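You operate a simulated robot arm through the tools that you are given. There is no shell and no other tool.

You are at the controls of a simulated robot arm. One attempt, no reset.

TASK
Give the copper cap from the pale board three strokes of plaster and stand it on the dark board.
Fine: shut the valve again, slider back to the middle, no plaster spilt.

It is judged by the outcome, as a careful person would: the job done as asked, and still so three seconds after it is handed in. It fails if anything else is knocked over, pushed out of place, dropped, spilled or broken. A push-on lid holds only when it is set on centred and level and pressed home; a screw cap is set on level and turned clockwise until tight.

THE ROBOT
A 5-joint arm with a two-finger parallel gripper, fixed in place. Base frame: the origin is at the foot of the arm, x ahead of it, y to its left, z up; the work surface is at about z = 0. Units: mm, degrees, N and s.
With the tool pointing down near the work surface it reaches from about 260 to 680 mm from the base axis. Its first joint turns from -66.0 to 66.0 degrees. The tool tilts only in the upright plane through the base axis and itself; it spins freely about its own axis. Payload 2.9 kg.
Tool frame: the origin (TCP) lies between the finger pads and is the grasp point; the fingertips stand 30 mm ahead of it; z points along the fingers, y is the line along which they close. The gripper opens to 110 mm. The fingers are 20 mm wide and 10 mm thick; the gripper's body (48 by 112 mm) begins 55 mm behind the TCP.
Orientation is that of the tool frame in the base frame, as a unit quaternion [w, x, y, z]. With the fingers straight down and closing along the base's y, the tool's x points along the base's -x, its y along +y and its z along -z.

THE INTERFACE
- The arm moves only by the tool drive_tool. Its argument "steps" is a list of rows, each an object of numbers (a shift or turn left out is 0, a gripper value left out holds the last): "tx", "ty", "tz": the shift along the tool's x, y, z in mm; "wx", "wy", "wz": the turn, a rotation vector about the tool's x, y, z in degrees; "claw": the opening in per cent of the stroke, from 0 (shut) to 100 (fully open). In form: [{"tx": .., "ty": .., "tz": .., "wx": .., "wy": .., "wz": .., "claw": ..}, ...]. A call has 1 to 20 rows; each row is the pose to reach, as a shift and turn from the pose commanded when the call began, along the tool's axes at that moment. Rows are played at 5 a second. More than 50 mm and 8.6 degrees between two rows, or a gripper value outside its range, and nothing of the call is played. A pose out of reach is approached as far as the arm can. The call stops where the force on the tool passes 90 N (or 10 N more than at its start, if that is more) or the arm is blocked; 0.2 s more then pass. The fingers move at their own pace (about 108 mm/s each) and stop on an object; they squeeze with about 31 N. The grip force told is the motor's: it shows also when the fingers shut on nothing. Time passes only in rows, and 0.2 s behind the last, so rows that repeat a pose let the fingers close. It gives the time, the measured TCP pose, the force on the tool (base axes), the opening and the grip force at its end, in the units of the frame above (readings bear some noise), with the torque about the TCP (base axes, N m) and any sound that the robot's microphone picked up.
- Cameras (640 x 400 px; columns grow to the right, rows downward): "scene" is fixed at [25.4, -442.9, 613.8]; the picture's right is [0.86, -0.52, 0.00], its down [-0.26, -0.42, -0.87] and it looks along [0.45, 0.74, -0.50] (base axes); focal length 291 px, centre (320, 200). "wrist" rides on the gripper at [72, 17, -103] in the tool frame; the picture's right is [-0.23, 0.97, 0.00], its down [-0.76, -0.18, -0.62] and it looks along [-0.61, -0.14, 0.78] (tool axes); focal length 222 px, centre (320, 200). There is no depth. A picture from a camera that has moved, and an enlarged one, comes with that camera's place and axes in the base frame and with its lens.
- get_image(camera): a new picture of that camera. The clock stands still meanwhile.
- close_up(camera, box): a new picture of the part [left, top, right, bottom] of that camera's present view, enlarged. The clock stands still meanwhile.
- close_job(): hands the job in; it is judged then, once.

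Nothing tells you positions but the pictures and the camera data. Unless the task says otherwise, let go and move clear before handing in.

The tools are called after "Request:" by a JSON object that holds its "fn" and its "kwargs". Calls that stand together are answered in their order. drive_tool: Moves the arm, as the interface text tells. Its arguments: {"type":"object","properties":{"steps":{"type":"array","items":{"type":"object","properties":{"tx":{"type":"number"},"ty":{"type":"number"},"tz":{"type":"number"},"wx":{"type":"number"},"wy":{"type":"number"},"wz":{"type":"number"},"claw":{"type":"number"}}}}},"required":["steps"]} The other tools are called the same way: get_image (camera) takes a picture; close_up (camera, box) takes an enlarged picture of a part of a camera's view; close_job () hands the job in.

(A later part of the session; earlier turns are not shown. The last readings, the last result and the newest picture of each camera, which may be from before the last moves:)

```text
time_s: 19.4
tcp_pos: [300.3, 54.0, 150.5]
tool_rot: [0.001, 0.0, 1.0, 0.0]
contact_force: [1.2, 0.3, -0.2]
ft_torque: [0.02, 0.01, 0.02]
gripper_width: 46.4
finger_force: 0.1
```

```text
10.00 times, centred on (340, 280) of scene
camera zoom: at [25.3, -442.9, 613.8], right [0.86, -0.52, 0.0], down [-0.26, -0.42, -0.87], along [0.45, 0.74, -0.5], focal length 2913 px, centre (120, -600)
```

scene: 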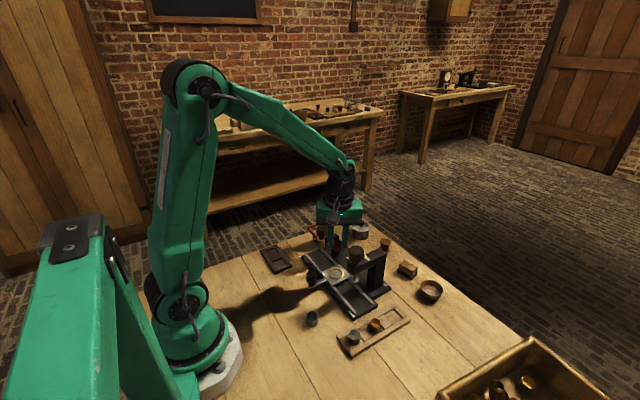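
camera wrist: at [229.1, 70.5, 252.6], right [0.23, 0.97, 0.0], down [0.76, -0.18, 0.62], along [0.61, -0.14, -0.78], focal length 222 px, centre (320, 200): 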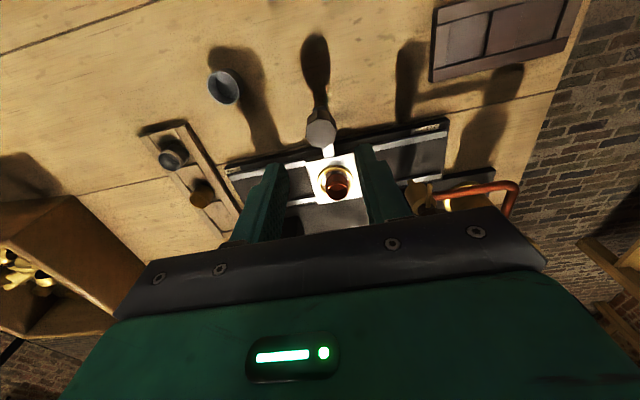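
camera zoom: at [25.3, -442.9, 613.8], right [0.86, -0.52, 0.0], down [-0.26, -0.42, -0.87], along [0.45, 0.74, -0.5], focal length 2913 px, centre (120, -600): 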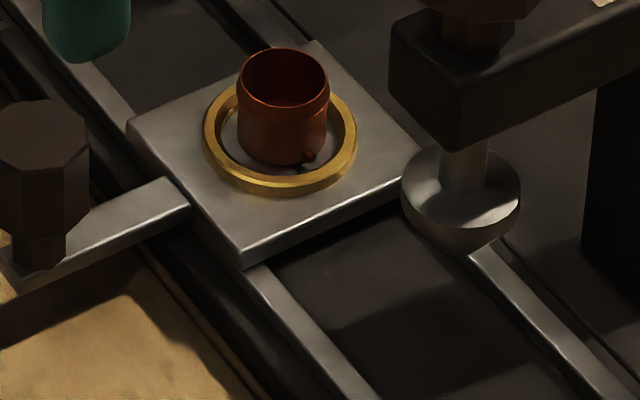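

The knob is about 26 mm across at (301,54.5), right below the tool. I'll descend around it and grip.

Request:
{"fn": "drive_tool", "kwargs": {"steps": [{"tz": 20, "ty": 0.7}, {"tz": 40, "ty": 0.7}, {"tz": 60, "ty": 0.7}, {"tz": 72, "ty": 0.7}, {"tz": 77, "ty": 0.7}, {"tz": 77, "ty": 0.7, "claw": 30}, {"tz": 77, "ty": 0.7, "claw": 20}, {"tz": 77, "ty": 0.7, "claw": 15}, {"tz": 77, "ty": 0.7, "claw": 15}]}}

Request:
{"fn": "close_up", "kwargs": {"camera": "scene", "box": [290, 215, 380, 300]}}

Request:
{"fn": "close_up", "kwargs": {"camera": "wrist", "box": [270, 100, 390, 220]}}

```text
time_s: 21.4
tcp_pos: [299.5, 55.4, 73.6]
tool_rot: [0.001, 0.0, 1.0, 0.0]
contact_force: [1.9, 0.3, -6.9]
ft_torque: [-0.48, -0.27, 0.01]
gripper_width: 26.8
finger_force: 45.0
```

```text
4.71 times, centred on (335, 258) of scene
camera zoom: at [25.4, -442.9, 613.8], right [0.86, -0.52, 0.0], down [-0.26, -0.42, -0.87], along [0.45, 0.74, -0.5], focal length 1371 px, centre (249, -71)
```

zoom: 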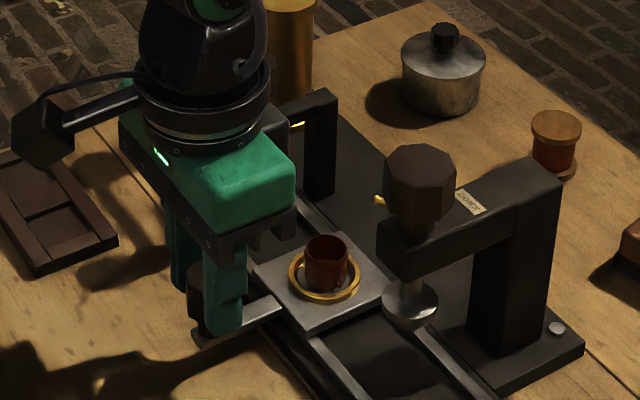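

```text
3.33 times, centred on (330, 160) of wrist
camera zoom: at [228.1, 71.2, 175.9], right [0.23, 0.97, 0.0], down [0.76, -0.18, 0.62], along [0.61, -0.14, -0.78], focal length 740 px, centre (287, 333)
```

zoom: 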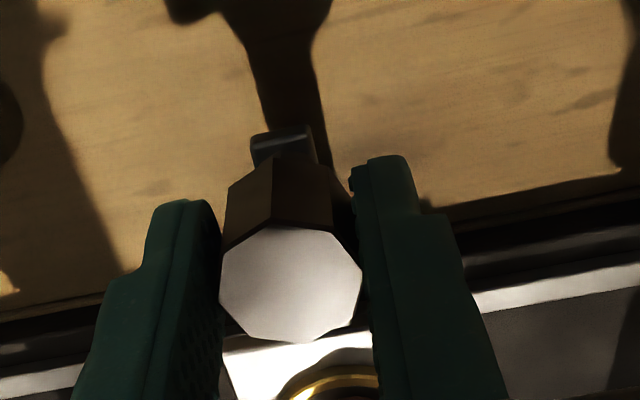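

The knob is gripped (26.8 mm). Next I slide it gently towards the plaster side (+y), about 80 mm, watching the force.

Request:
{"fn": "drive_tool", "kwargs": {"steps": [{"ty": 1.5}, {"ty": 4}, {"ty": 8}, {"ty": 13}, {"ty": 18.5}, {"ty": 24}, {"ty": 30}, {"ty": 36}, {"ty": 42}, {"ty": 48}, {"ty": 54}, {"ty": 59}, {"ty": 64}, {"ty": 68}, {"ty": 71}, {"ty": 73}]}}

Request:
{"fn": "get_image", "kwargs": {"camera": "wrist"}}

Request:
{"fn": "close_up", "kwargs": {"camera": "scene", "box": [290, 215, 380, 300]}}

```text
time_s: 24.8
tcp_pos: [299.8, 127.4, 73.7]
tool_rot: [-0.001, -0.001, 1.0, -0.001]
contact_force: [-10.6, -0.7, -8.0]
ft_torque: [0.54, 1.29, 0.08]
gripper_width: 27.3
finger_force: 44.9
```

```text
taken
camera wrist: at [228.5, 143.6, 176.1], right [0.23, 0.97, 0.0], down [0.76, -0.18, 0.62], along [0.61, -0.14, -0.78], focal length 222 px, centre (320, 200)
```

wrist: 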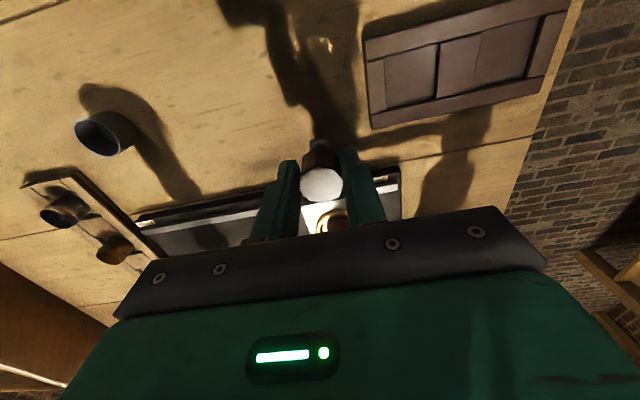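

```text
4.71 times, centred on (335, 258) of scene
camera zoom: at [25.4, -442.9, 613.8], right [0.86, -0.52, 0.0], down [-0.26, -0.42, -0.87], along [0.45, 0.74, -0.5], focal length 1371 px, centre (249, -71)
```

zoom: 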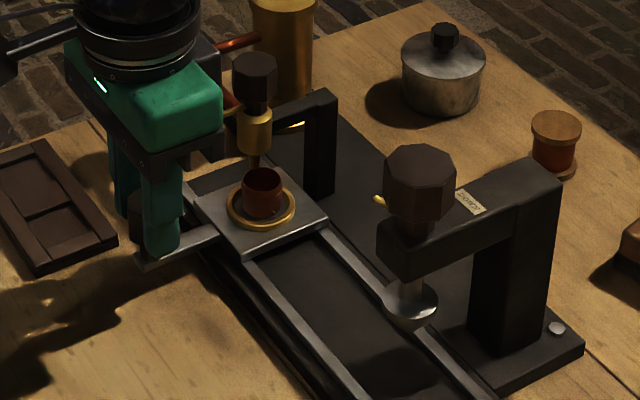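

Request:
{"fn": "drive_tool", "kwargs": {"steps": [{"ty": 1}, {"ty": 2.5}, {"ty": 4}, {"ty": 5}, {"ty": 6}]}}

Request:
{"fn": "close_up", "kwargs": {"camera": "scene", "box": [320, 225, 360, 265]}}

```text
time_s: 26.0
tcp_pos: [299.6, 134.0, 74.1]
tool_rot: [-0.002, 0.0, 1.0, -0.001]
contact_force: [-18.9, -0.7, -3.9]
ft_torque: [0.54, 0.09, -0.06]
gripper_width: 27.1
finger_force: 44.7
```

```text
10.00 times, centred on (340, 245) of scene
camera zoom: at [25.4, -442.9, 613.8], right [0.86, -0.52, 0.0], down [-0.26, -0.42, -0.87], along [0.45, 0.74, -0.5], focal length 2913 px, centre (120, -250)
```

zoom: 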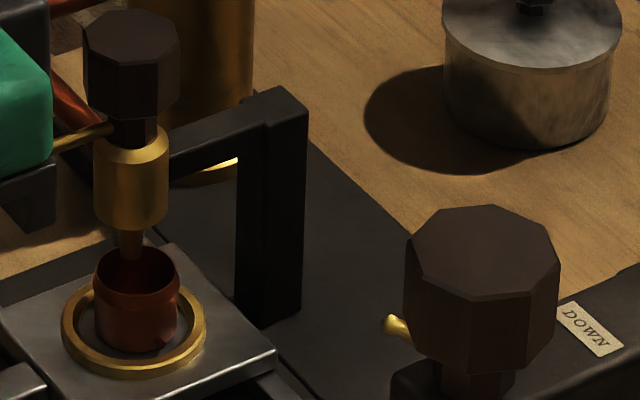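

The nozzle is nearly over the cap; by the picture another 2–3 mm is needed. I'll ease the side load and continue carefully until the stop is felt.

Request:
{"fn": "drive_tool", "kwargs": {"steps": [{"tx": 0.4, "ty": 0.5}, {"tx": 0.6, "ty": 1}]}}

Request:
{"fn": "drive_tool", "kwargs": {"steps": [{"ty": 0.5}, {"ty": 1}]}}

Request:
{"fn": "close_up", "kwargs": {"camera": "scene", "box": [320, 225, 360, 265]}}

```text
time_s: 26.6
tcp_pos: [300.0, 136.2, 73.1]
tool_rot: [-0.001, 0.0, 1.0, 0.001]
contact_force: [-7.6, -6.3, -11.7]
ft_torque: [0.4, 1.02, 0.12]
gripper_width: 27.3
finger_force: 45.5
```

```text
time_s: 27.2
tcp_pos: [299.4, 134.9, 72.7]
tool_rot: [0.0, 0.001, 1.0, 0.0]
contact_force: [-1.3, -23.0, -14.3]
ft_torque: [0.04, -0.36, -0.05]
gripper_width: 27.2
finger_force: 45.1
```

```text
10.00 times, centred on (340, 245) of scene
camera zoom: at [25.4, -442.9, 613.8], right [0.86, -0.52, 0.0], down [-0.26, -0.42, -0.87], along [0.45, 0.74, -0.5], focal length 2913 px, centre (120, -250)
```

zoom: 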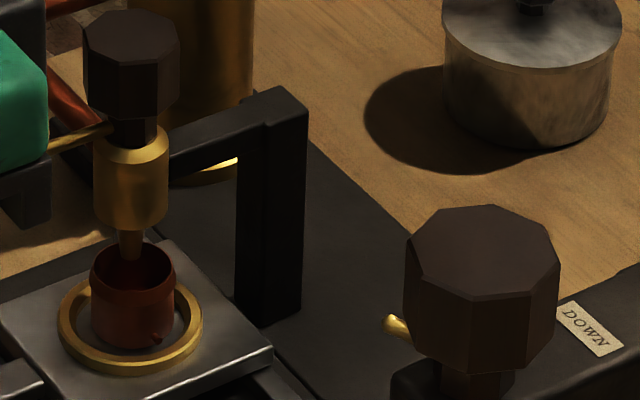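

The slider has hit its stop (23 N), and the ring is lined up with the nozzle. I'll relax the push, release the knob and rise clear, then look at the valve.

Request:
{"fn": "drive_tool", "kwargs": {"steps": [{"ty": -0.7}, {"ty": -0.7, "claw": 25}, {"ty": -0.7, "claw": 35}, {"ty": -0.7, "claw": 42}, {"ty": -0.7, "tz": -10}, {"ty": -0.7, "tz": -30}, {"ty": -0.7, "tz": -60}, {"ty": -0.7, "tz": -95}, {"ty": -0.7, "tz": -130}, {"ty": -0.7, "tz": -150}]}}

Request:
{"fn": "get_image", "kwargs": {"camera": "wrist"}}

Request:
{"fn": "close_up", "kwargs": {"camera": "scene", "box": [310, 215, 360, 265]}}

```text
time_s: 29.4
tcp_pos: [298.9, 137.2, 223.1]
tool_rot: [0.0, 0.0, 1.0, 0.001]
contact_force: [0.2, 0.4, 0.4]
ft_torque: [0.02, 0.0, -0.02]
gripper_width: 46.0
finger_force: 0.0
```

```text
taken
camera wrist: at [226.8, 152.2, 326.0], right [0.23, 0.97, 0.0], down [0.76, -0.18, 0.62], along [0.61, -0.14, -0.78], focal length 222 px, centre (320, 200)
```

wrist: 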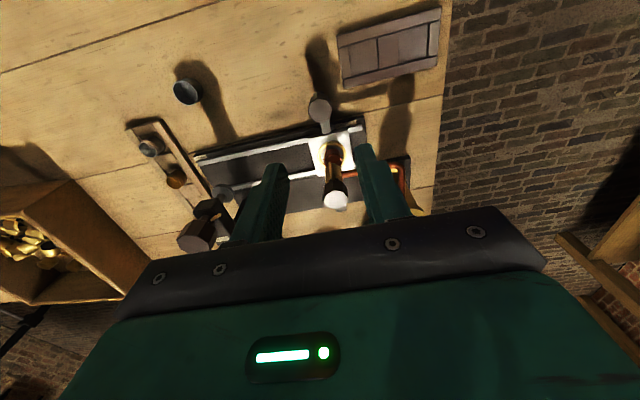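

```text
8.00 times, centred on (335, 240) of scene
camera zoom: at [25.4, -442.9, 613.8], right [0.86, -0.52, 0.0], down [-0.26, -0.42, -0.87], along [0.45, 0.74, -0.5], focal length 2330 px, centre (200, -120)
```

zoom: 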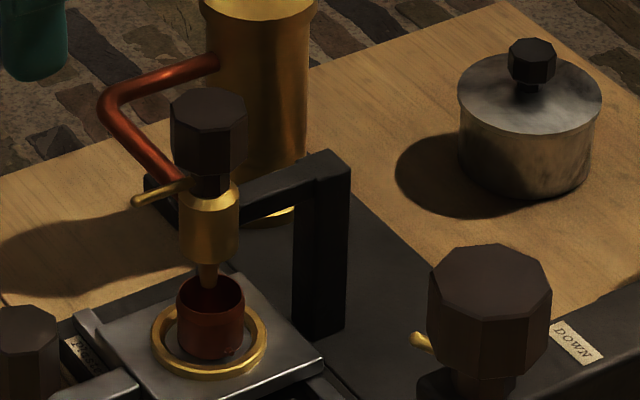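

Request:
{"fn": "close_up", "kwargs": {"camera": "wrist", "box": [295, 120, 375, 220]}}

Request:
{"fn": "close_up", "kwargs": {"camera": "scene", "box": [322, 220, 347, 265]}}

Request:
{"fn": "close_up", "kwargs": {"camera": "scene", "box": [310, 185, 350, 235]}}

```text
4.00 times, centred on (335, 170) of wrist
camera zoom: at [226.8, 152.2, 326.0], right [0.23, 0.97, 0.0], down [0.76, -0.18, 0.62], along [0.61, -0.14, -0.78], focal length 888 px, centre (260, 320)
```

zoom: 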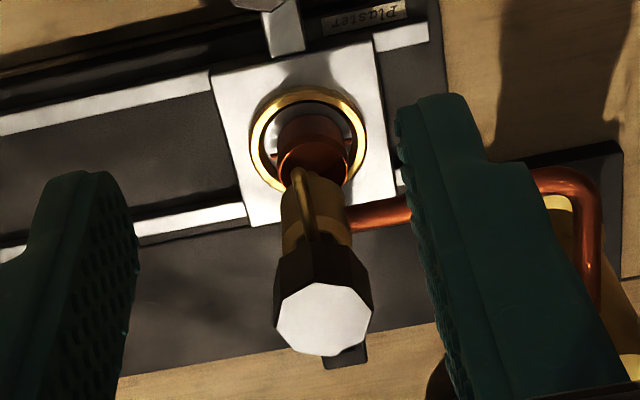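

```text
8.89 times, centred on (334, 242) of scene
camera zoom: at [25.4, -442.9, 613.8], right [0.86, -0.52, 0.0], down [-0.26, -0.42, -0.87], along [0.45, 0.74, -0.5], focal length 2589 px, centre (191, -178)
```

zoom: 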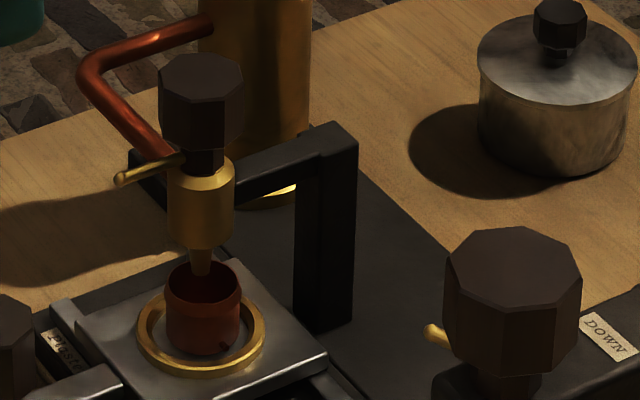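

```text
8.00 times, centred on (330, 210) of scene
camera zoom: at [25.4, -442.9, 613.8], right [0.86, -0.52, 0.0], down [-0.26, -0.42, -0.87], along [0.45, 0.74, -0.5], focal length 2330 px, centre (240, 120)
```

zoom: 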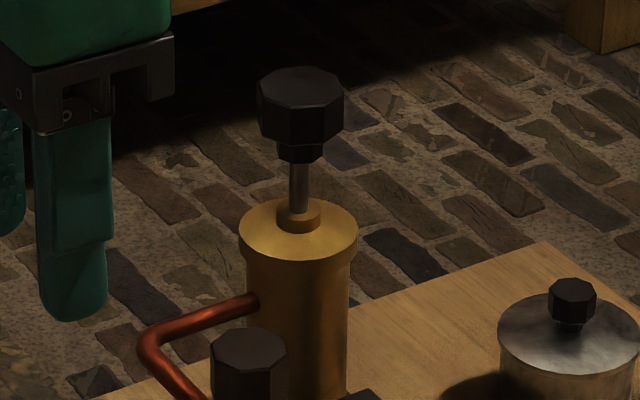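

The valve knob is about 27 mm wide, centred near (381.5,134.5), top z≈133, with its pointer just below pointing to -x. Next I hover right above it and verify.

Request:
{"fn": "drive_tool", "kwargs": {"steps": [{"tx": -20, "ty": -1}, {"tx": -45, "ty": -1}, {"tx": -70, "ty": -1}, {"tx": -82.8, "ty": -1}, {"tx": -82.8, "ty": -1, "tz": 20}, {"tx": -82.8, "ty": -1, "tz": 38}, {"tx": -82.8, "ty": -1, "tz": 45}]}}

Request:
{"fn": "close_up", "kwargs": {"camera": "wrist", "box": [240, 80, 400, 220]}}

Request:
{"fn": "close_up", "kwargs": {"camera": "scene", "box": [300, 190, 370, 270]}}

```text
time_s: 31.0
tcp_pos: [381.5, 135.8, 177.7]
tool_rot: [-0.001, -0.001, 1.0, 0.0]
contact_force: [-0.8, 0.2, 0.5]
ft_torque: [0.0, 0.02, 0.0]
gripper_width: 46.2
finger_force: 0.0
```

```text
2.86 times, centred on (320, 150) of wrist
camera zoom: at [310.6, 151.7, 280.7], right [0.23, 0.97, 0.0], down [0.76, -0.18, 0.62], along [0.61, -0.14, -0.78], focal length 635 px, centre (320, 343)
```

zoom: 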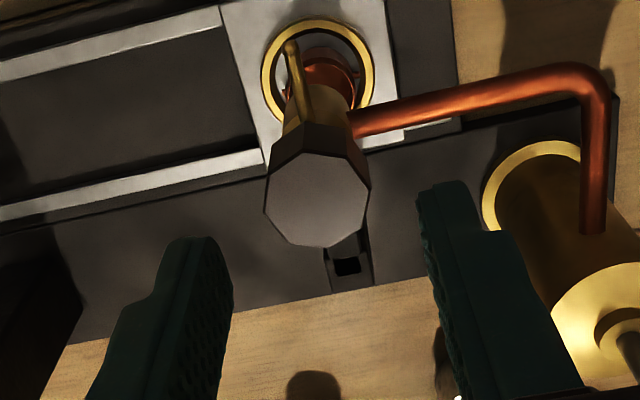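

```text
5.00 times, centred on (335, 230) of scene
camera zoom: at [25.4, -442.9, 613.8], right [0.86, -0.52, 0.0], down [-0.26, -0.42, -0.87], along [0.45, 0.74, -0.5], focal length 1456 px, centre (245, 50)
```

zoom: 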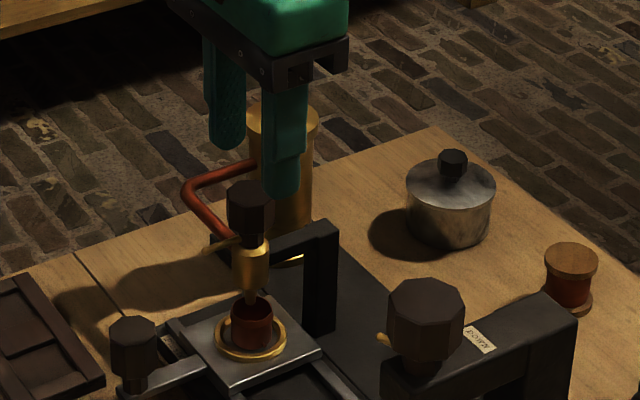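

The knob is centred under the tool to within 2 mm. I'll go down around it and grip, staying above the pointer.

Request:
{"fn": "drive_tool", "kwargs": {"steps": [{"tx": 1.3, "tz": 12}, {"tx": 1.3, "tz": 24}, {"tx": 1.3, "tz": 32}, {"tx": 1.3, "tz": 36.5}, {"tx": 1.3, "tz": 36.5, "claw": 30}, {"tx": 1.3, "tz": 36.5, "claw": 22}, {"tx": 1.3, "tz": 36.5, "claw": 15}, {"tx": 1.3, "tz": 36.5, "claw": 15}]}}

Request:
{"fn": "close_up", "kwargs": {"camera": "scene", "box": [310, 195, 360, 265]}}

Request:
{"fn": "close_up", "kwargs": {"camera": "wrist", "box": [240, 80, 400, 220]}}

```text
time_s: 32.8
tcp_pos: [380.3, 134.9, 142.8]
tool_rot: [0.0, -0.001, 1.0, 0.0]
contact_force: [1.9, 11.1, -6.9]
ft_torque: [0.2, -0.25, -0.03]
gripper_width: 27.6
finger_force: 44.8
```

```text
5.71 times, centred on (335, 230) of scene
camera zoom: at [25.4, -442.9, 613.8], right [0.86, -0.52, 0.0], down [-0.26, -0.42, -0.87], along [0.45, 0.74, -0.5], focal length 1664 px, centre (234, 29)
```

zoom: 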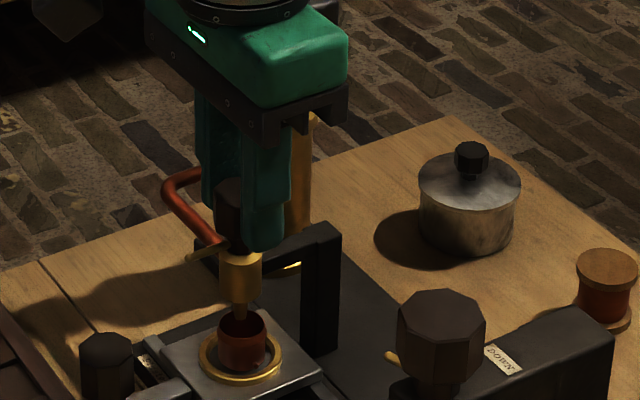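

```text
2.86 times, centred on (320, 150) of wrist
camera zoom: at [309.2, 151.2, 244.2], right [0.23, 0.97, 0.0], down [0.76, -0.18, 0.62], along [0.61, -0.14, -0.78], focal length 635 px, centre (320, 343)
```

zoom: 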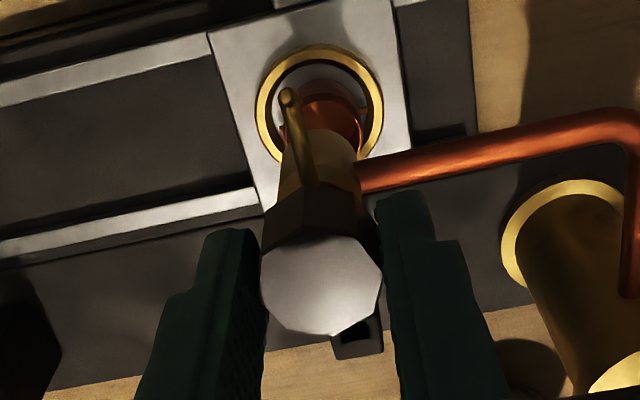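

The valve knob is gripped. I'll try a small turn anticlockwise (seen from above) and read the torque.

Request:
{"fn": "drive_tool", "kwargs": {"steps": [{"ty": 0.6}, {"ty": 0.6, "wz": -3}, {"ty": 0.6, "wz": -6}, {"ty": 0.6, "wz": -9}]}}

Request:
{"fn": "close_up", "kwargs": {"camera": "wrist", "box": [240, 80, 400, 220]}}

Request:
{"fn": "close_up", "kwargs": {"camera": "scene", "box": [310, 195, 360, 265]}}

```text
time_s: 33.8
tcp_pos: [380.2, 134.3, 142.7]
tool_rot: [-0.001, -0.079, 0.997, 0.0]
contact_force: [0.8, 4.1, -6.9]
ft_torque: [0.13, -0.1, -0.32]
gripper_width: 27.5
finger_force: 45.1
```

```text
2.86 times, centred on (320, 150) of wrist
camera zoom: at [307.4, 139.8, 244.6], right [0.07, 1.0, 0.0], down [0.78, -0.05, 0.62], along [0.62, -0.04, -0.78], focal length 635 px, centre (320, 343)
```

zoom: 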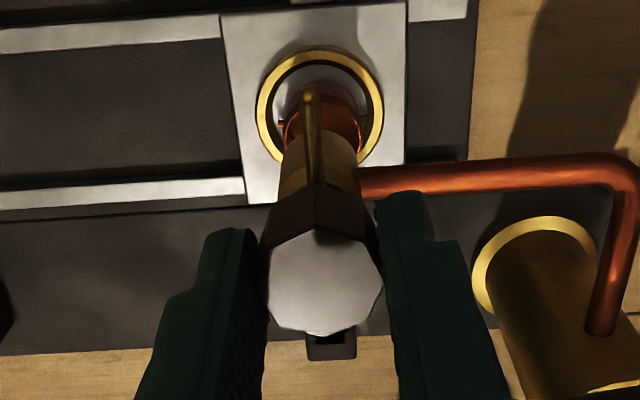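

```text
5.71 times, centred on (335, 230) of scene
camera zoom: at [25.4, -442.9, 613.8], right [0.86, -0.52, 0.0], down [-0.26, -0.42, -0.87], along [0.45, 0.74, -0.5], focal length 1664 px, centre (234, 29)
```

zoom: 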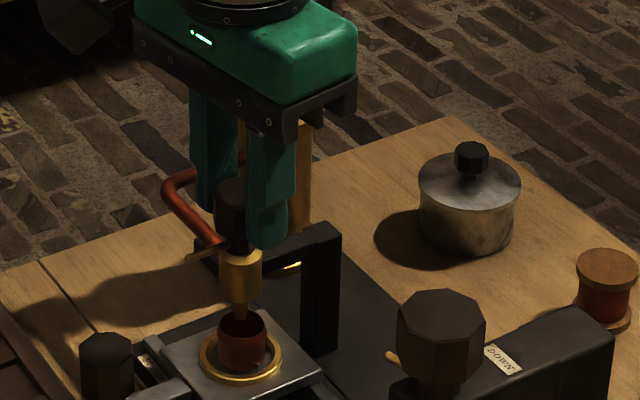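

The knob didn't follow: the torque built up and the pointer stayed put, so that direction is against the stop. I'll turn clockwise and check whether the pointer moves.

Request:
{"fn": "drive_tool", "kwargs": {"steps": [{"wz": 4}, {"wz": 8}, {"wz": 12}, {"wz": 16}, {"wz": 20}, {"wz": 24}]}}

Request:
{"fn": "close_up", "kwargs": {"camera": "wrist", "box": [240, 80, 400, 220]}}

Request:
{"fn": "close_up", "kwargs": {"camera": "scene", "box": [310, 195, 360, 265]}}

```text
time_s: 35.2
tcp_pos: [380.9, 134.7, 141.8]
tool_rot: [-0.001, 0.131, 0.991, -0.001]
contact_force: [-13.9, 17.6, -2.6]
ft_torque: [0.25, -0.67, 0.02]
gripper_width: 26.9
finger_force: 44.8
```

```text
2.86 times, centred on (320, 150) of wrist
camera zoom: at [316.1, 169.4, 244.6], right [0.47, 0.88, 0.0], down [0.69, -0.37, 0.62], along [0.55, -0.29, -0.78], focal length 635 px, centre (320, 343)
```

zoom: 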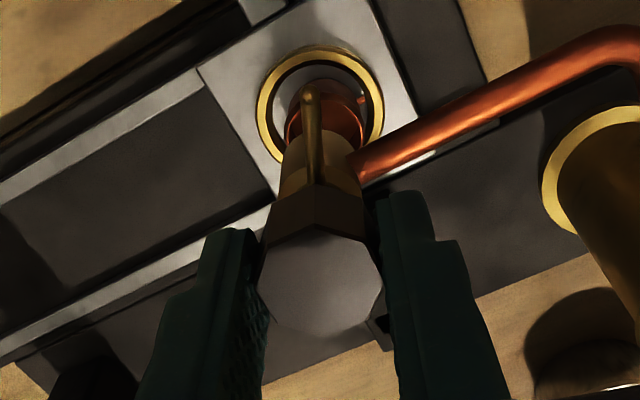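

```text
5.71 times, centred on (335, 230) of scene
camera zoom: at [25.4, -442.9, 613.8], right [0.86, -0.52, 0.0], down [-0.26, -0.42, -0.87], along [0.45, 0.74, -0.5], focal length 1664 px, centre (234, 29)
```

zoom: 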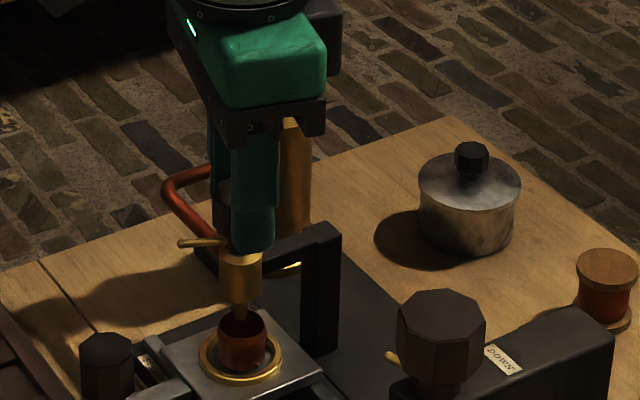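

The pointer now follows: clockwise opens the valve. I'll continue towards a quarter turn, easing the side load.

Request:
{"fn": "drive_tool", "kwargs": {"steps": [{"tx": 0.9, "ty": 0.6, "wz": 3}, {"tx": 0.9, "ty": 0.6, "wz": 9}, {"tx": 0.9, "ty": 0.6, "wz": 15}, {"tx": 0.9, "ty": 0.6, "wz": 21}, {"tx": 0.9, "ty": 0.6, "wz": 27}, {"tx": 0.9, "ty": 0.6, "wz": 33}, {"tx": 0.9, "ty": 0.6, "wz": 39}, {"tx": 0.9, "ty": 0.6, "wz": 45}, {"tx": 0.9, "ty": 0.6, "wz": 51}, {"tx": 0.9, "ty": 0.6, "wz": 57}]}}

Request:
{"fn": "close_up", "kwargs": {"camera": "wrist", "box": [240, 80, 400, 220]}}

Request:
{"fn": "close_up", "kwargs": {"camera": "scene", "box": [310, 195, 360, 265]}}

```text
time_s: 37.4
tcp_pos: [379.6, 134.5, 143.0]
tool_rot: [-0.001, 0.59, 0.808, -0.001]
contact_force: [-3.4, -36.9, -3.8]
ft_torque: [-0.66, -0.27, -0.02]
gripper_width: 27.5
finger_force: 44.7
```

```text
2.86 times, centred on (320, 150) of wrist
camera zoom: at [375.4, 208.7, 244.5], right [1.0, 0.08, 0.0], down [0.06, -0.78, 0.62], along [0.05, -0.62, -0.78], focal length 635 px, centre (320, 343)
```

zoom: 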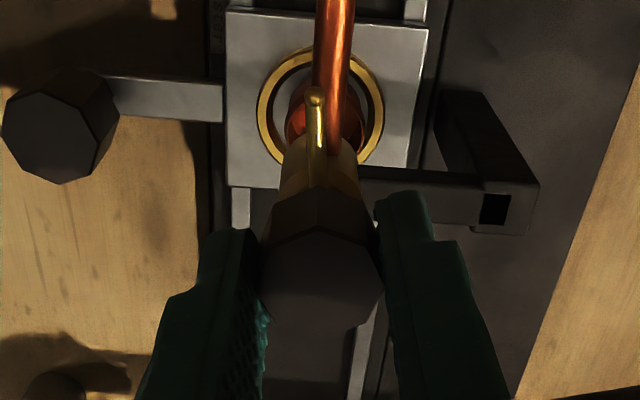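

```text
5.71 times, centred on (335, 230) of scene
camera zoom: at [25.4, -442.9, 613.7], right [0.86, -0.52, 0.0], down [-0.26, -0.42, -0.87], along [0.45, 0.74, -0.5], focal length 1664 px, centre (234, 29)
```

zoom: 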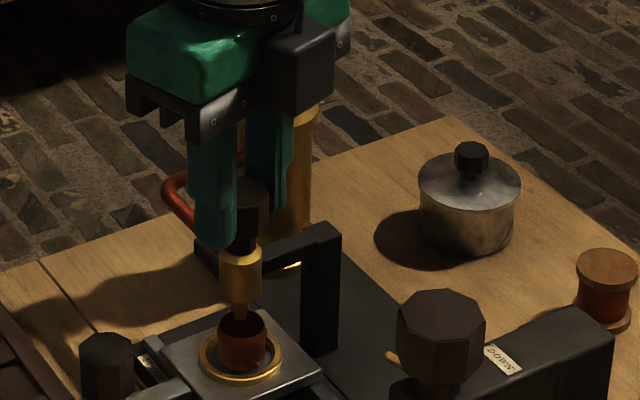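

Request:
{"fn": "drive_tool", "kwargs": {"steps": [{"tx": -1.2, "ty": -0.4}, {"tx": -1.2, "ty": -0.4, "wz": 3}, {"tx": -1.2, "ty": -0.4, "wz": 6}, {"tx": -1.2, "ty": -0.4, "wz": 9}]}}

Request:
{"fn": "close_up", "kwargs": {"camera": "wrist", "box": [240, 80, 400, 220]}}

```text
time_s: 38.4
tcp_pos: [379.5, 135.6, 142.2]
tool_rot: [-0.002, 0.648, 0.762, -0.001]
contact_force: [-16.5, -10.2, -3.0]
ft_torque: [0.07, -0.01, 0.76]
gripper_width: 27.8
finger_force: 44.7
```

```text
2.86 times, centred on (320, 150) of wrist
camera zoom: at [386.6, 209.0, 244.4], right [1.0, -0.07, 0.0], down [-0.05, -0.78, 0.62], along [-0.05, -0.62, -0.78], focal length 635 px, centre (320, 343)
```

zoom: 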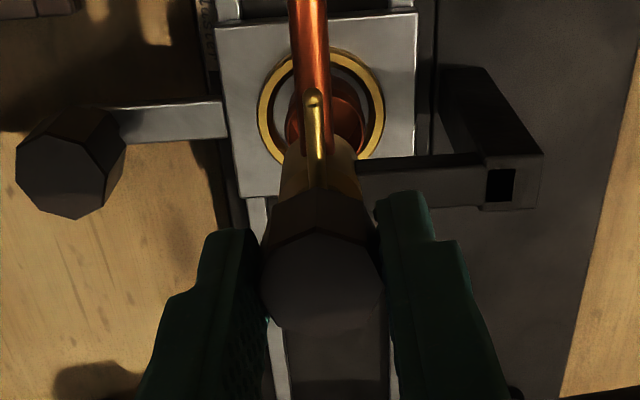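

The stop was reached at about 90°, with the pointer in line with the pipe: the valve is open. I'll release, rise, and turn to look at the pump.

Request:
{"fn": "drive_tool", "kwargs": {"steps": [{"claw": 30}, {"claw": 42}, {"claw": 42, "tz": -8}, {"claw": 42, "tz": -30}, {"claw": 42, "tz": -60}, {"claw": 42, "tz": -95}]}}

Request:
{"fn": "close_up", "kwargs": {"camera": "scene", "box": [310, 195, 360, 265]}}

Request:
{"fn": "get_image", "kwargs": {"camera": "wrist"}}

```text
time_s: 39.8
tcp_pos: [381.2, 134.2, 238.5]
tool_rot: [0.0, 0.65, 0.76, 0.0]
contact_force: [-0.1, -0.7, 0.5]
ft_torque: [0.01, 0.02, 0.01]
gripper_width: 46.0
finger_force: 0.0
```

```text
5.71 times, centred on (335, 230) of scene
camera zoom: at [25.4, -442.9, 613.8], right [0.86, -0.52, 0.0], down [-0.26, -0.42, -0.87], along [0.45, 0.74, -0.5], focal length 1664 px, centre (234, 29)
```

zoom: 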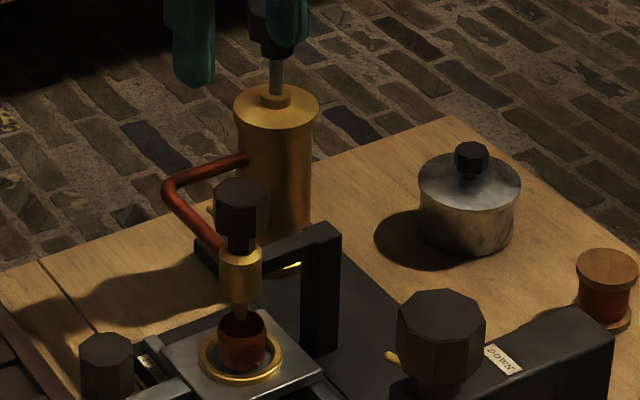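

```text
taken
camera wrist: at [386.3, 208.5, 340.6], right [1.0, -0.07, 0.0], down [-0.06, -0.78, 0.62], along [-0.04, -0.62, -0.78], focal length 222 px, centre (320, 200)
```

wrist: 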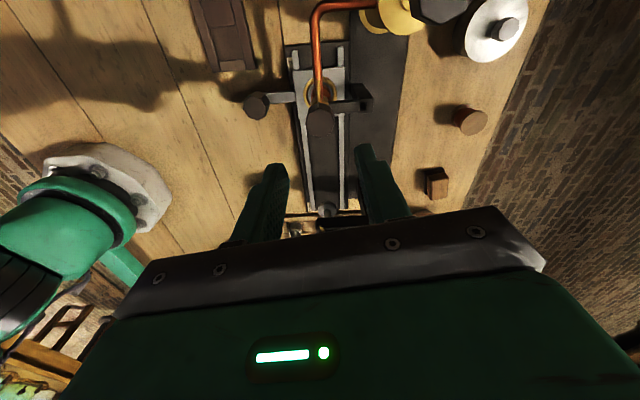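

Request:
{"fn": "drive_tool", "kwargs": {"steps": [{"tx": 7, "ty": 0.5, "tz": -5, "wz": -8.06}, {"tx": 14, "ty": 1, "tz": -10, "wz": -16.1}, {"tx": 21, "ty": 1.5, "tz": -15, "wz": -24.2}, {"tx": 28, "ty": 2, "tz": -15, "wz": -32.2}, {"tx": 35, "ty": 2.7, "tz": -15, "wz": -40.3}, {"tx": 42, "ty": 3.3, "tz": -15, "wz": -48.4}, {"tx": 49, "ty": 3.9, "tz": -15, "wz": -56.4}, {"tx": 56, "ty": 4.5, "tz": -15, "wz": -64.5}, {"tx": 63, "ty": 5, "tz": -15, "wz": -72.5}, {"tx": 70, "ty": 5.5, "tz": -15, "wz": -80.6}]}}

Request:
{"fn": "get_image", "kwargs": {"camera": "wrist"}}

Request:
{"fn": "close_up", "kwargs": {"camera": "scene", "box": [300, 180, 370, 265]}}

```text
time_s: 42.0
tcp_pos: [373.9, 205.8, 252.8]
tool_rot: [0.0, 0.001, 1.0, 0.0]
contact_force: [0.6, -0.3, -0.1]
ft_torque: [0.0, -0.02, 0.01]
gripper_width: 46.1
finger_force: 0.1
```

```text
taken
camera wrist: at [303.4, 221.5, 355.0], right [0.23, 0.97, 0.0], down [0.76, -0.18, 0.62], along [0.61, -0.14, -0.78], focal length 222 px, centre (320, 200)
```

wrist: 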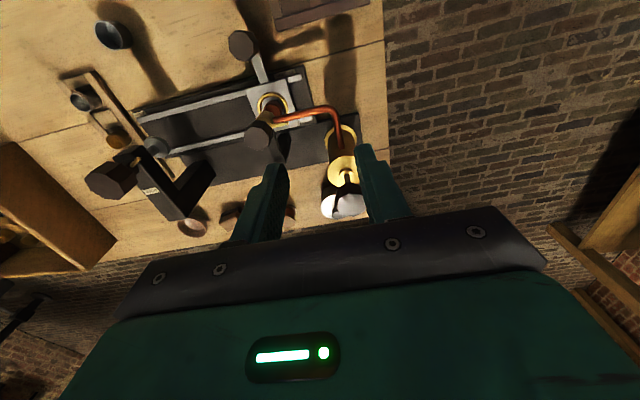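

```text
4.71 times, centred on (335, 222) of scene
camera zoom: at [25.4, -442.9, 613.8], right [0.86, -0.52, 0.0], down [-0.26, -0.42, -0.87], along [0.45, 0.74, -0.5], focal length 1371 px, centre (249, 94)
```

zoom: 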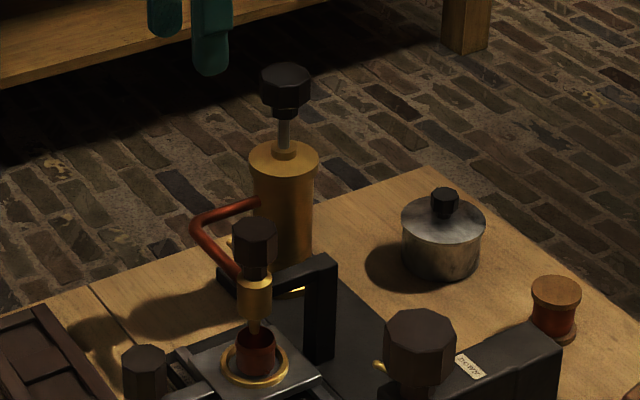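

Request:
{"fn": "close_up", "kwargs": {"camera": "wrist", "box": [300, 120, 380, 220]}}

Request:
{"fn": "close_up", "kwargs": {"camera": "scene", "box": [315, 185, 350, 225]}}

```text
4.00 times, centred on (340, 170) of wrist
camera zoom: at [303.4, 221.5, 355.0], right [0.23, 0.97, 0.0], down [0.76, -0.18, 0.62], along [0.61, -0.14, -0.78], focal length 888 px, centre (240, 320)
```

zoom: 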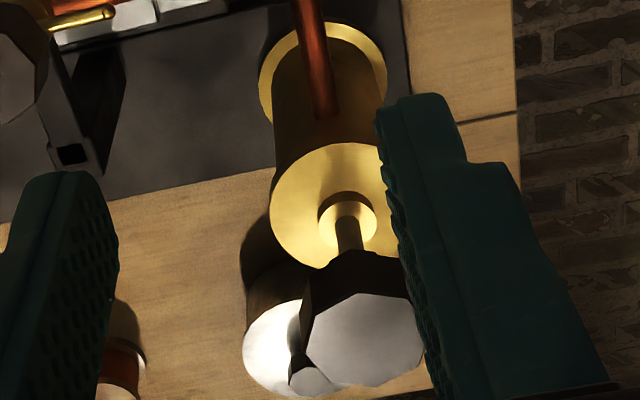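

```text
10.00 times, centred on (332, 205) of scene
camera zoom: at [25.4, -442.9, 613.8], right [0.86, -0.52, 0.0], down [-0.26, -0.42, -0.87], along [0.45, 0.74, -0.5], focal length 2913 px, centre (195, 150)
```

zoom: 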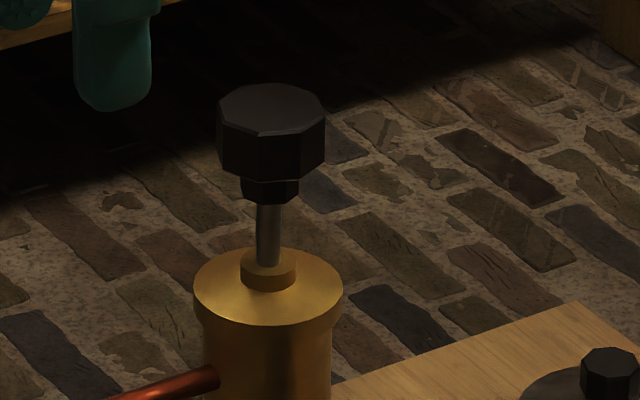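

The pump knob is about 31 mm wide at (454.5,219), top z≈178, on a rod with roughly 30 mm of travel above the cylinder's collar. Next I hover over it to verify.

Request:
{"fn": "drive_tool", "kwargs": {"steps": [{"tx": -20, "ty": 4, "claw": 48}, {"tx": -40, "ty": 8}, {"tx": -60, "ty": 12}, {"tx": -79, "ty": 14.4}, {"tx": -79, "ty": 14.4, "tz": 12}, {"tx": -79, "ty": 14.4, "tz": 22}]}}

Request:
{"fn": "close_up", "kwargs": {"camera": "wrist", "box": [240, 80, 400, 220]}}

Request:
{"fn": "close_up", "kwargs": {"camera": "scene", "box": [300, 165, 370, 265]}}

```text
time_s: 43.4
tcp_pos: [452.9, 219.1, 230.9]
tool_rot: [0.001, 0.003, 1.0, 0.0]
contact_force: [-0.9, -0.3, 0.3]
ft_torque: [0.0, 0.01, -0.01]
gripper_width: 52.7
finger_force: 0.1
```

```text
2.86 times, centred on (320, 150) of wrist
camera zoom: at [382.5, 235.6, 332.3], right [0.23, 0.97, 0.0], down [0.76, -0.18, 0.62], along [0.61, -0.15, -0.78], focal length 635 px, centre (320, 343)
```

zoom: 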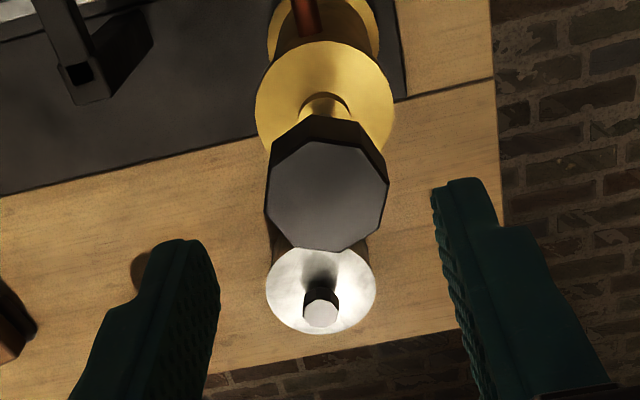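

```text
4.00 times, centred on (335, 215) of scene
camera zoom: at [25.4, -442.9, 613.8], right [0.86, -0.52, 0.0], down [-0.26, -0.42, -0.87], along [0.45, 0.74, -0.5], focal length 1165 px, centre (260, 140)
```

zoom: 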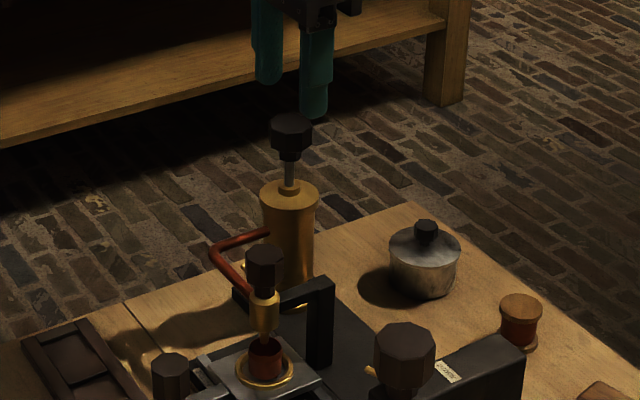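

Request:
{"fn": "drive_tool", "kwargs": {"steps": [{"tx": -0.8, "ty": 1.6, "tz": 14}, {"tx": -0.8, "ty": 1.6, "tz": 28}, {"tx": -0.8, "ty": 1.6, "tz": 37}, {"tx": -0.8, "ty": 1.6, "tz": 42}, {"tx": -0.8, "ty": 1.6, "tz": 42, "claw": 35}, {"tx": -0.8, "ty": 1.6, "tz": 42, "claw": 27}, {"tx": -0.8, "ty": 1.6, "tz": 42, "claw": 18}, {"tx": -0.8, "ty": 1.6, "tz": 42, "claw": 18}]}}

Request:
{"fn": "close_up", "kwargs": {"camera": "wrist", "box": [240, 80, 400, 220]}}

Request:
{"fn": "close_up", "kwargs": {"camera": "scene", "box": [300, 165, 370, 265]}}

```text
time_s: 45.2
tcp_pos: [454.5, 220.2, 188.3]
tool_rot: [0.0, 0.003, 1.0, 0.0]
contact_force: [-0.7, 3.8, -1.0]
ft_torque: [0.07, -0.03, 0.05]
gripper_width: 33.0
finger_force: 45.3
```

```text
2.86 times, centred on (320, 150) of wrist
camera zoom: at [383.4, 236.8, 291.2], right [0.23, 0.97, 0.0], down [0.76, -0.18, 0.62], along [0.61, -0.15, -0.78], focal length 635 px, centre (320, 343)
```

zoom: 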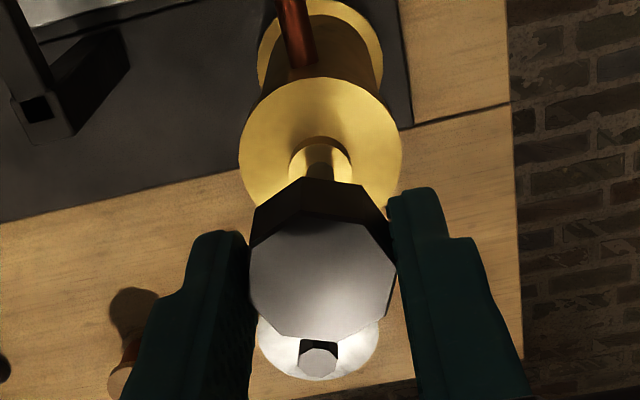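

```text
4.00 times, centred on (335, 215) of scene
camera zoom: at [25.4, -442.9, 613.8], right [0.86, -0.52, 0.0], down [-0.26, -0.42, -0.87], along [0.45, 0.74, -0.5], focal length 1165 px, centre (260, 140)
```

zoom: 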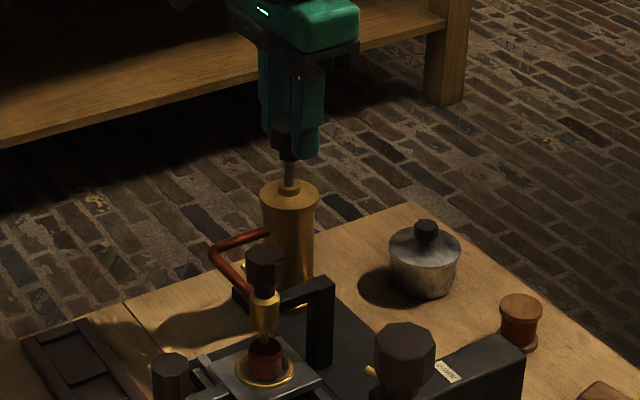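

The pump knob is gripped (33 mm). I'll start the first stroke with a partial push down, checking resistance.

Request:
{"fn": "drive_tool", "kwargs": {"steps": [{"tz": 3}, {"tz": 7}, {"tz": 11}, {"tz": 15}]}}

Request:
{"fn": "close_up", "kwargs": {"camera": "scene", "box": [310, 185, 360, 265]}}

```text
time_s: 46.2
tcp_pos: [454.1, 220.3, 173.6]
tool_rot: [0.0, 0.003, 1.0, 0.0]
contact_force: [-7.3, 9.8, 4.8]
ft_torque: [0.2, 0.17, -0.17]
gripper_width: 33.1
finger_force: 45.1
heard: click
```

```text
5.00 times, centred on (335, 225) of scene
camera zoom: at [25.3, -442.9, 613.8], right [0.86, -0.52, 0.0], down [-0.26, -0.42, -0.87], along [0.45, 0.74, -0.5], focal length 1456 px, centre (245, 75)
```

zoom: 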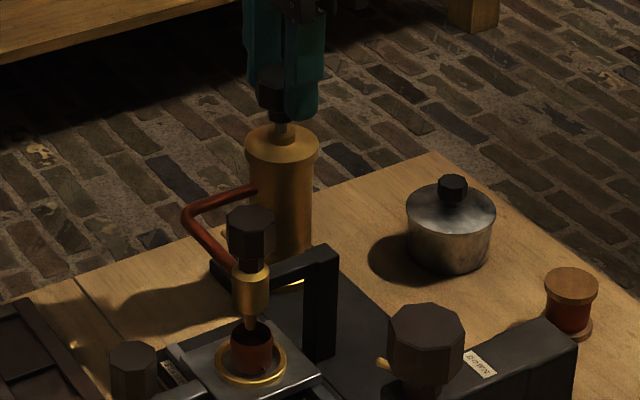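

A click sounded during the push. I'll check the cap for plaster.

Request:
{"fn": "close_up", "kwargs": {"camera": "scene", "box": [325, 235, 350, 265]}}

Request:
{"fn": "get_image", "kwargs": {"camera": "wrist"}}

```text
13.33 times, centred on (338, 250) of scene
camera zoom: at [25.3, -442.9, 613.8], right [0.86, -0.52, 0.0], down [-0.26, -0.42, -0.87], along [0.45, 0.74, -0.5], focal length 3884 px, centre (87, -467)
```

zoom: 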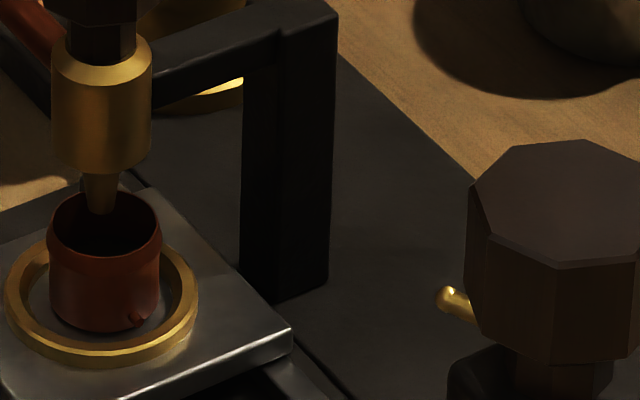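

```text
taken
camera wrist: at [383.4, 236.7, 275.8], right [0.23, 0.97, 0.0], down [0.76, -0.18, 0.62], along [0.61, -0.14, -0.78], focal length 222 px, centre (320, 200)
```

wrist: 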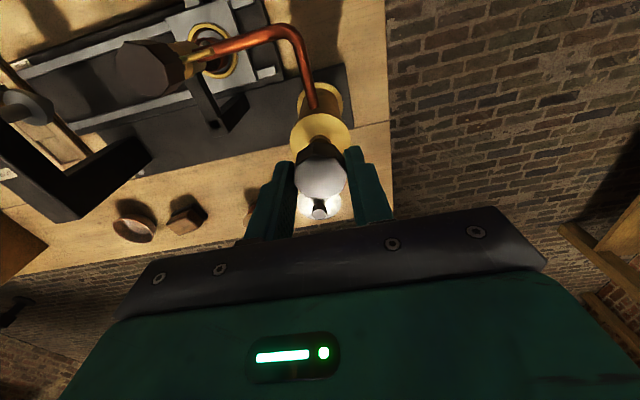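

Request:
{"fn": "drive_tool", "kwargs": {"steps": [{"tz": 2}, {"tz": 4}, {"tz": 6}]}}

Request:
{"fn": "close_up", "kwargs": {"camera": "scene", "box": [310, 185, 360, 265]}}

```text
time_s: 47.0
tcp_pos: [455.5, 220.2, 166.7]
tool_rot: [0.0, 0.002, 1.0, -0.001]
contact_force: [-15.8, 11.3, 12.8]
ft_torque: [0.26, 0.09, 0.09]
gripper_width: 33.2
finger_force: 45.1
```

```text
5.00 times, centred on (335, 225) of scene
camera zoom: at [25.3, -442.9, 613.7], right [0.86, -0.52, 0.0], down [-0.26, -0.42, -0.87], along [0.45, 0.74, -0.5], focal length 1456 px, centre (245, 75)
```

zoom: 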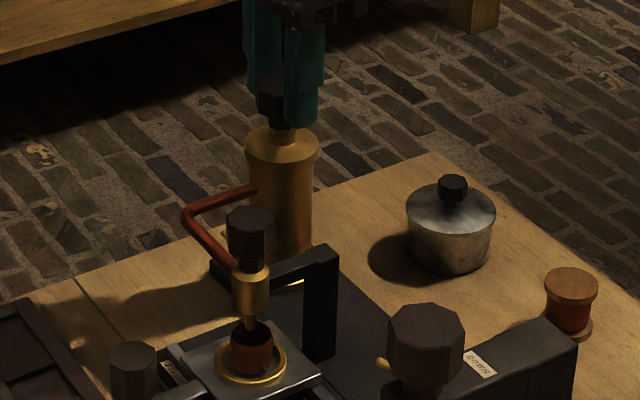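

Request:
{"fn": "drive_tool", "kwargs": {"steps": [{"tx": 0.7, "ty": 0.5, "tz": 1.5}, {"tx": 0.7, "ty": 0.5, "tz": 3}]}}

Request:
{"fn": "close_up", "kwargs": {"camera": "scene", "box": [310, 185, 360, 265]}}

```text
time_s: 47.6
tcp_pos: [454.7, 220.5, 166.5]
tool_rot: [0.003, 0.003, 1.0, 0.0]
contact_force: [-15.5, 7.6, 31.6]
ft_torque: [0.12, 0.32, 0.02]
gripper_width: 33.0
finger_force: 45.4
```

```text
5.00 times, centred on (335, 225) of scene
camera zoom: at [25.1, -443.0, 613.7], right [0.86, -0.52, 0.0], down [-0.26, -0.42, -0.87], along [0.45, 0.74, -0.49], focal length 1456 px, centre (245, 75)
```

zoom: 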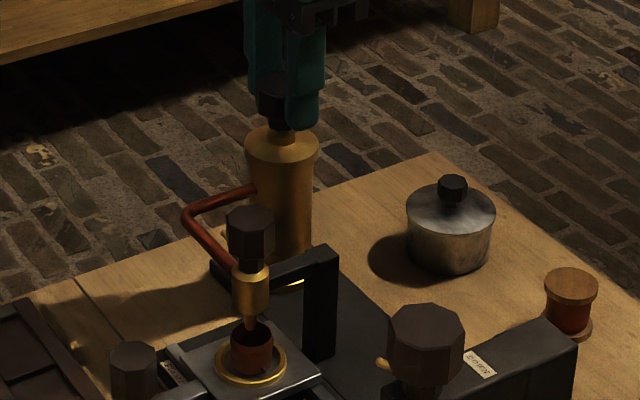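

The bottom stop was reached about 22 mm down. I'll pull the plunger back up and watch for its top stop.

Request:
{"fn": "drive_tool", "kwargs": {"steps": [{"tx": 0.5, "ty": 0.4, "tz": -4}, {"tx": 0.5, "ty": 0.4, "tz": -8}, {"tx": 0.5, "ty": 0.4, "tz": -12}, {"tx": 0.5, "ty": 0.4, "tz": -16}, {"tx": 0.5, "ty": 0.4, "tz": -20}, {"tx": 0.5, "ty": 0.4, "tz": -23}]}}

Request:
{"fn": "close_up", "kwargs": {"camera": "scene", "box": [310, 175, 360, 265]}}

Request:
{"fn": "close_up", "kwargs": {"camera": "scene", "box": [325, 235, 350, 265]}}

```text
time_s: 49.0
tcp_pos: [455.3, 219.9, 186.2]
tool_rot: [0.003, 0.004, 1.0, 0.001]
contact_force: [29.1, -10.0, -2.3]
ft_torque: [-0.23, -0.52, -0.02]
gripper_width: 32.9
finger_force: 44.6
```

```text
4.44 times, centred on (335, 220) of scene
camera zoom: at [25.4, -442.9, 613.7], right [0.86, -0.52, 0.0], down [-0.26, -0.42, -0.87], along [0.45, 0.74, -0.5], focal length 1295 px, centre (253, 111)
```

zoom: 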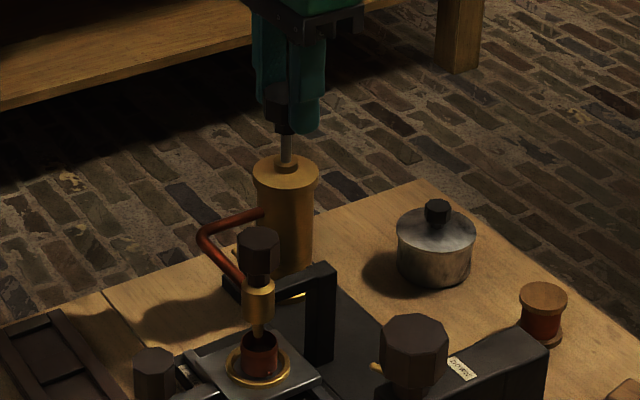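

```text
13.33 times, centred on (338, 250) of scene
camera zoom: at [25.4, -442.9, 613.7], right [0.86, -0.52, 0.0], down [-0.26, -0.42, -0.87], along [0.45, 0.74, -0.5], focal length 3884 px, centre (87, -467)
```

zoom: 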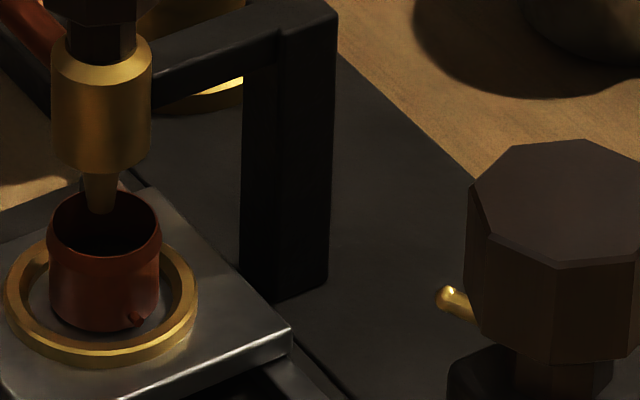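

Request:
{"fn": "drive_tool", "kwargs": {"steps": [{"tx": -0.8, "ty": -0.3, "tz": -1}, {"tx": -0.8, "ty": -0.3, "tz": -2}, {"tx": -0.8, "ty": -0.3, "tz": -2.5}]}}

```text
time_s: 49.8
tcp_pos: [455.4, 220.2, 187.7]
tool_rot: [-0.001, 0.004, 1.0, -0.001]
contact_force: [27.1, -14.7, -20.3]
ft_torque: [-0.15, -0.92, 0.04]
gripper_width: 33.0
finger_force: 44.9
```

Request:
{"fn": "drive_tool", "kwargs": {"steps": [{"tx": -0.8, "ty": -0.4, "tz": 0.8}]}}

```text
time_s: 50.2
tcp_pos: [454.5, 219.7, 187.7]
tool_rot: [-0.001, 0.004, 1.0, 0.0]
contact_force: [16.7, -12.9, -20.0]
ft_torque: [-0.1, -1.07, -0.09]
gripper_width: 32.8
finger_force: 45.2
```

The top stop is confirmed, so the full stroke is about 22 mm. Now the second stroke, down to the bottom.

Request:
{"fn": "drive_tool", "kwargs": {"steps": [{"tx": -0.4, "ty": -0.3, "tz": 3}, {"tx": -0.4, "ty": -0.3, "tz": 7}, {"tx": -0.2, "ty": -0.2, "tz": 11}, {"tx": 0, "ty": 0, "tz": 15}, {"tx": 0, "ty": 0, "tz": 19}, {"tx": 0, "ty": 0, "tz": 22}, {"tx": 0, "ty": 0, "tz": 23.5}]}}

Request:
{"fn": "close_up", "kwargs": {"camera": "scene", "box": [325, 235, 350, 265]}}

```text
time_s: 51.8
tcp_pos: [454.2, 220.2, 167.2]
tool_rot: [0.0, 0.003, 1.0, 0.0]
contact_force: [-9.8, -10.3, 18.0]
ft_torque: [-0.29, 0.75, -0.12]
gripper_width: 32.8
finger_force: 44.9
heard: click
```

```text
13.33 times, centred on (338, 250) of scene
camera zoom: at [25.2, -443.0, 613.7], right [0.86, -0.52, 0.0], down [-0.26, -0.42, -0.87], along [0.45, 0.74, -0.49], focal length 3884 px, centre (87, -467)
```

zoom: 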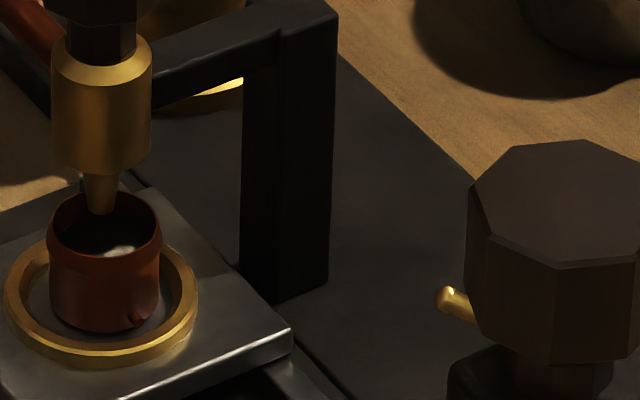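

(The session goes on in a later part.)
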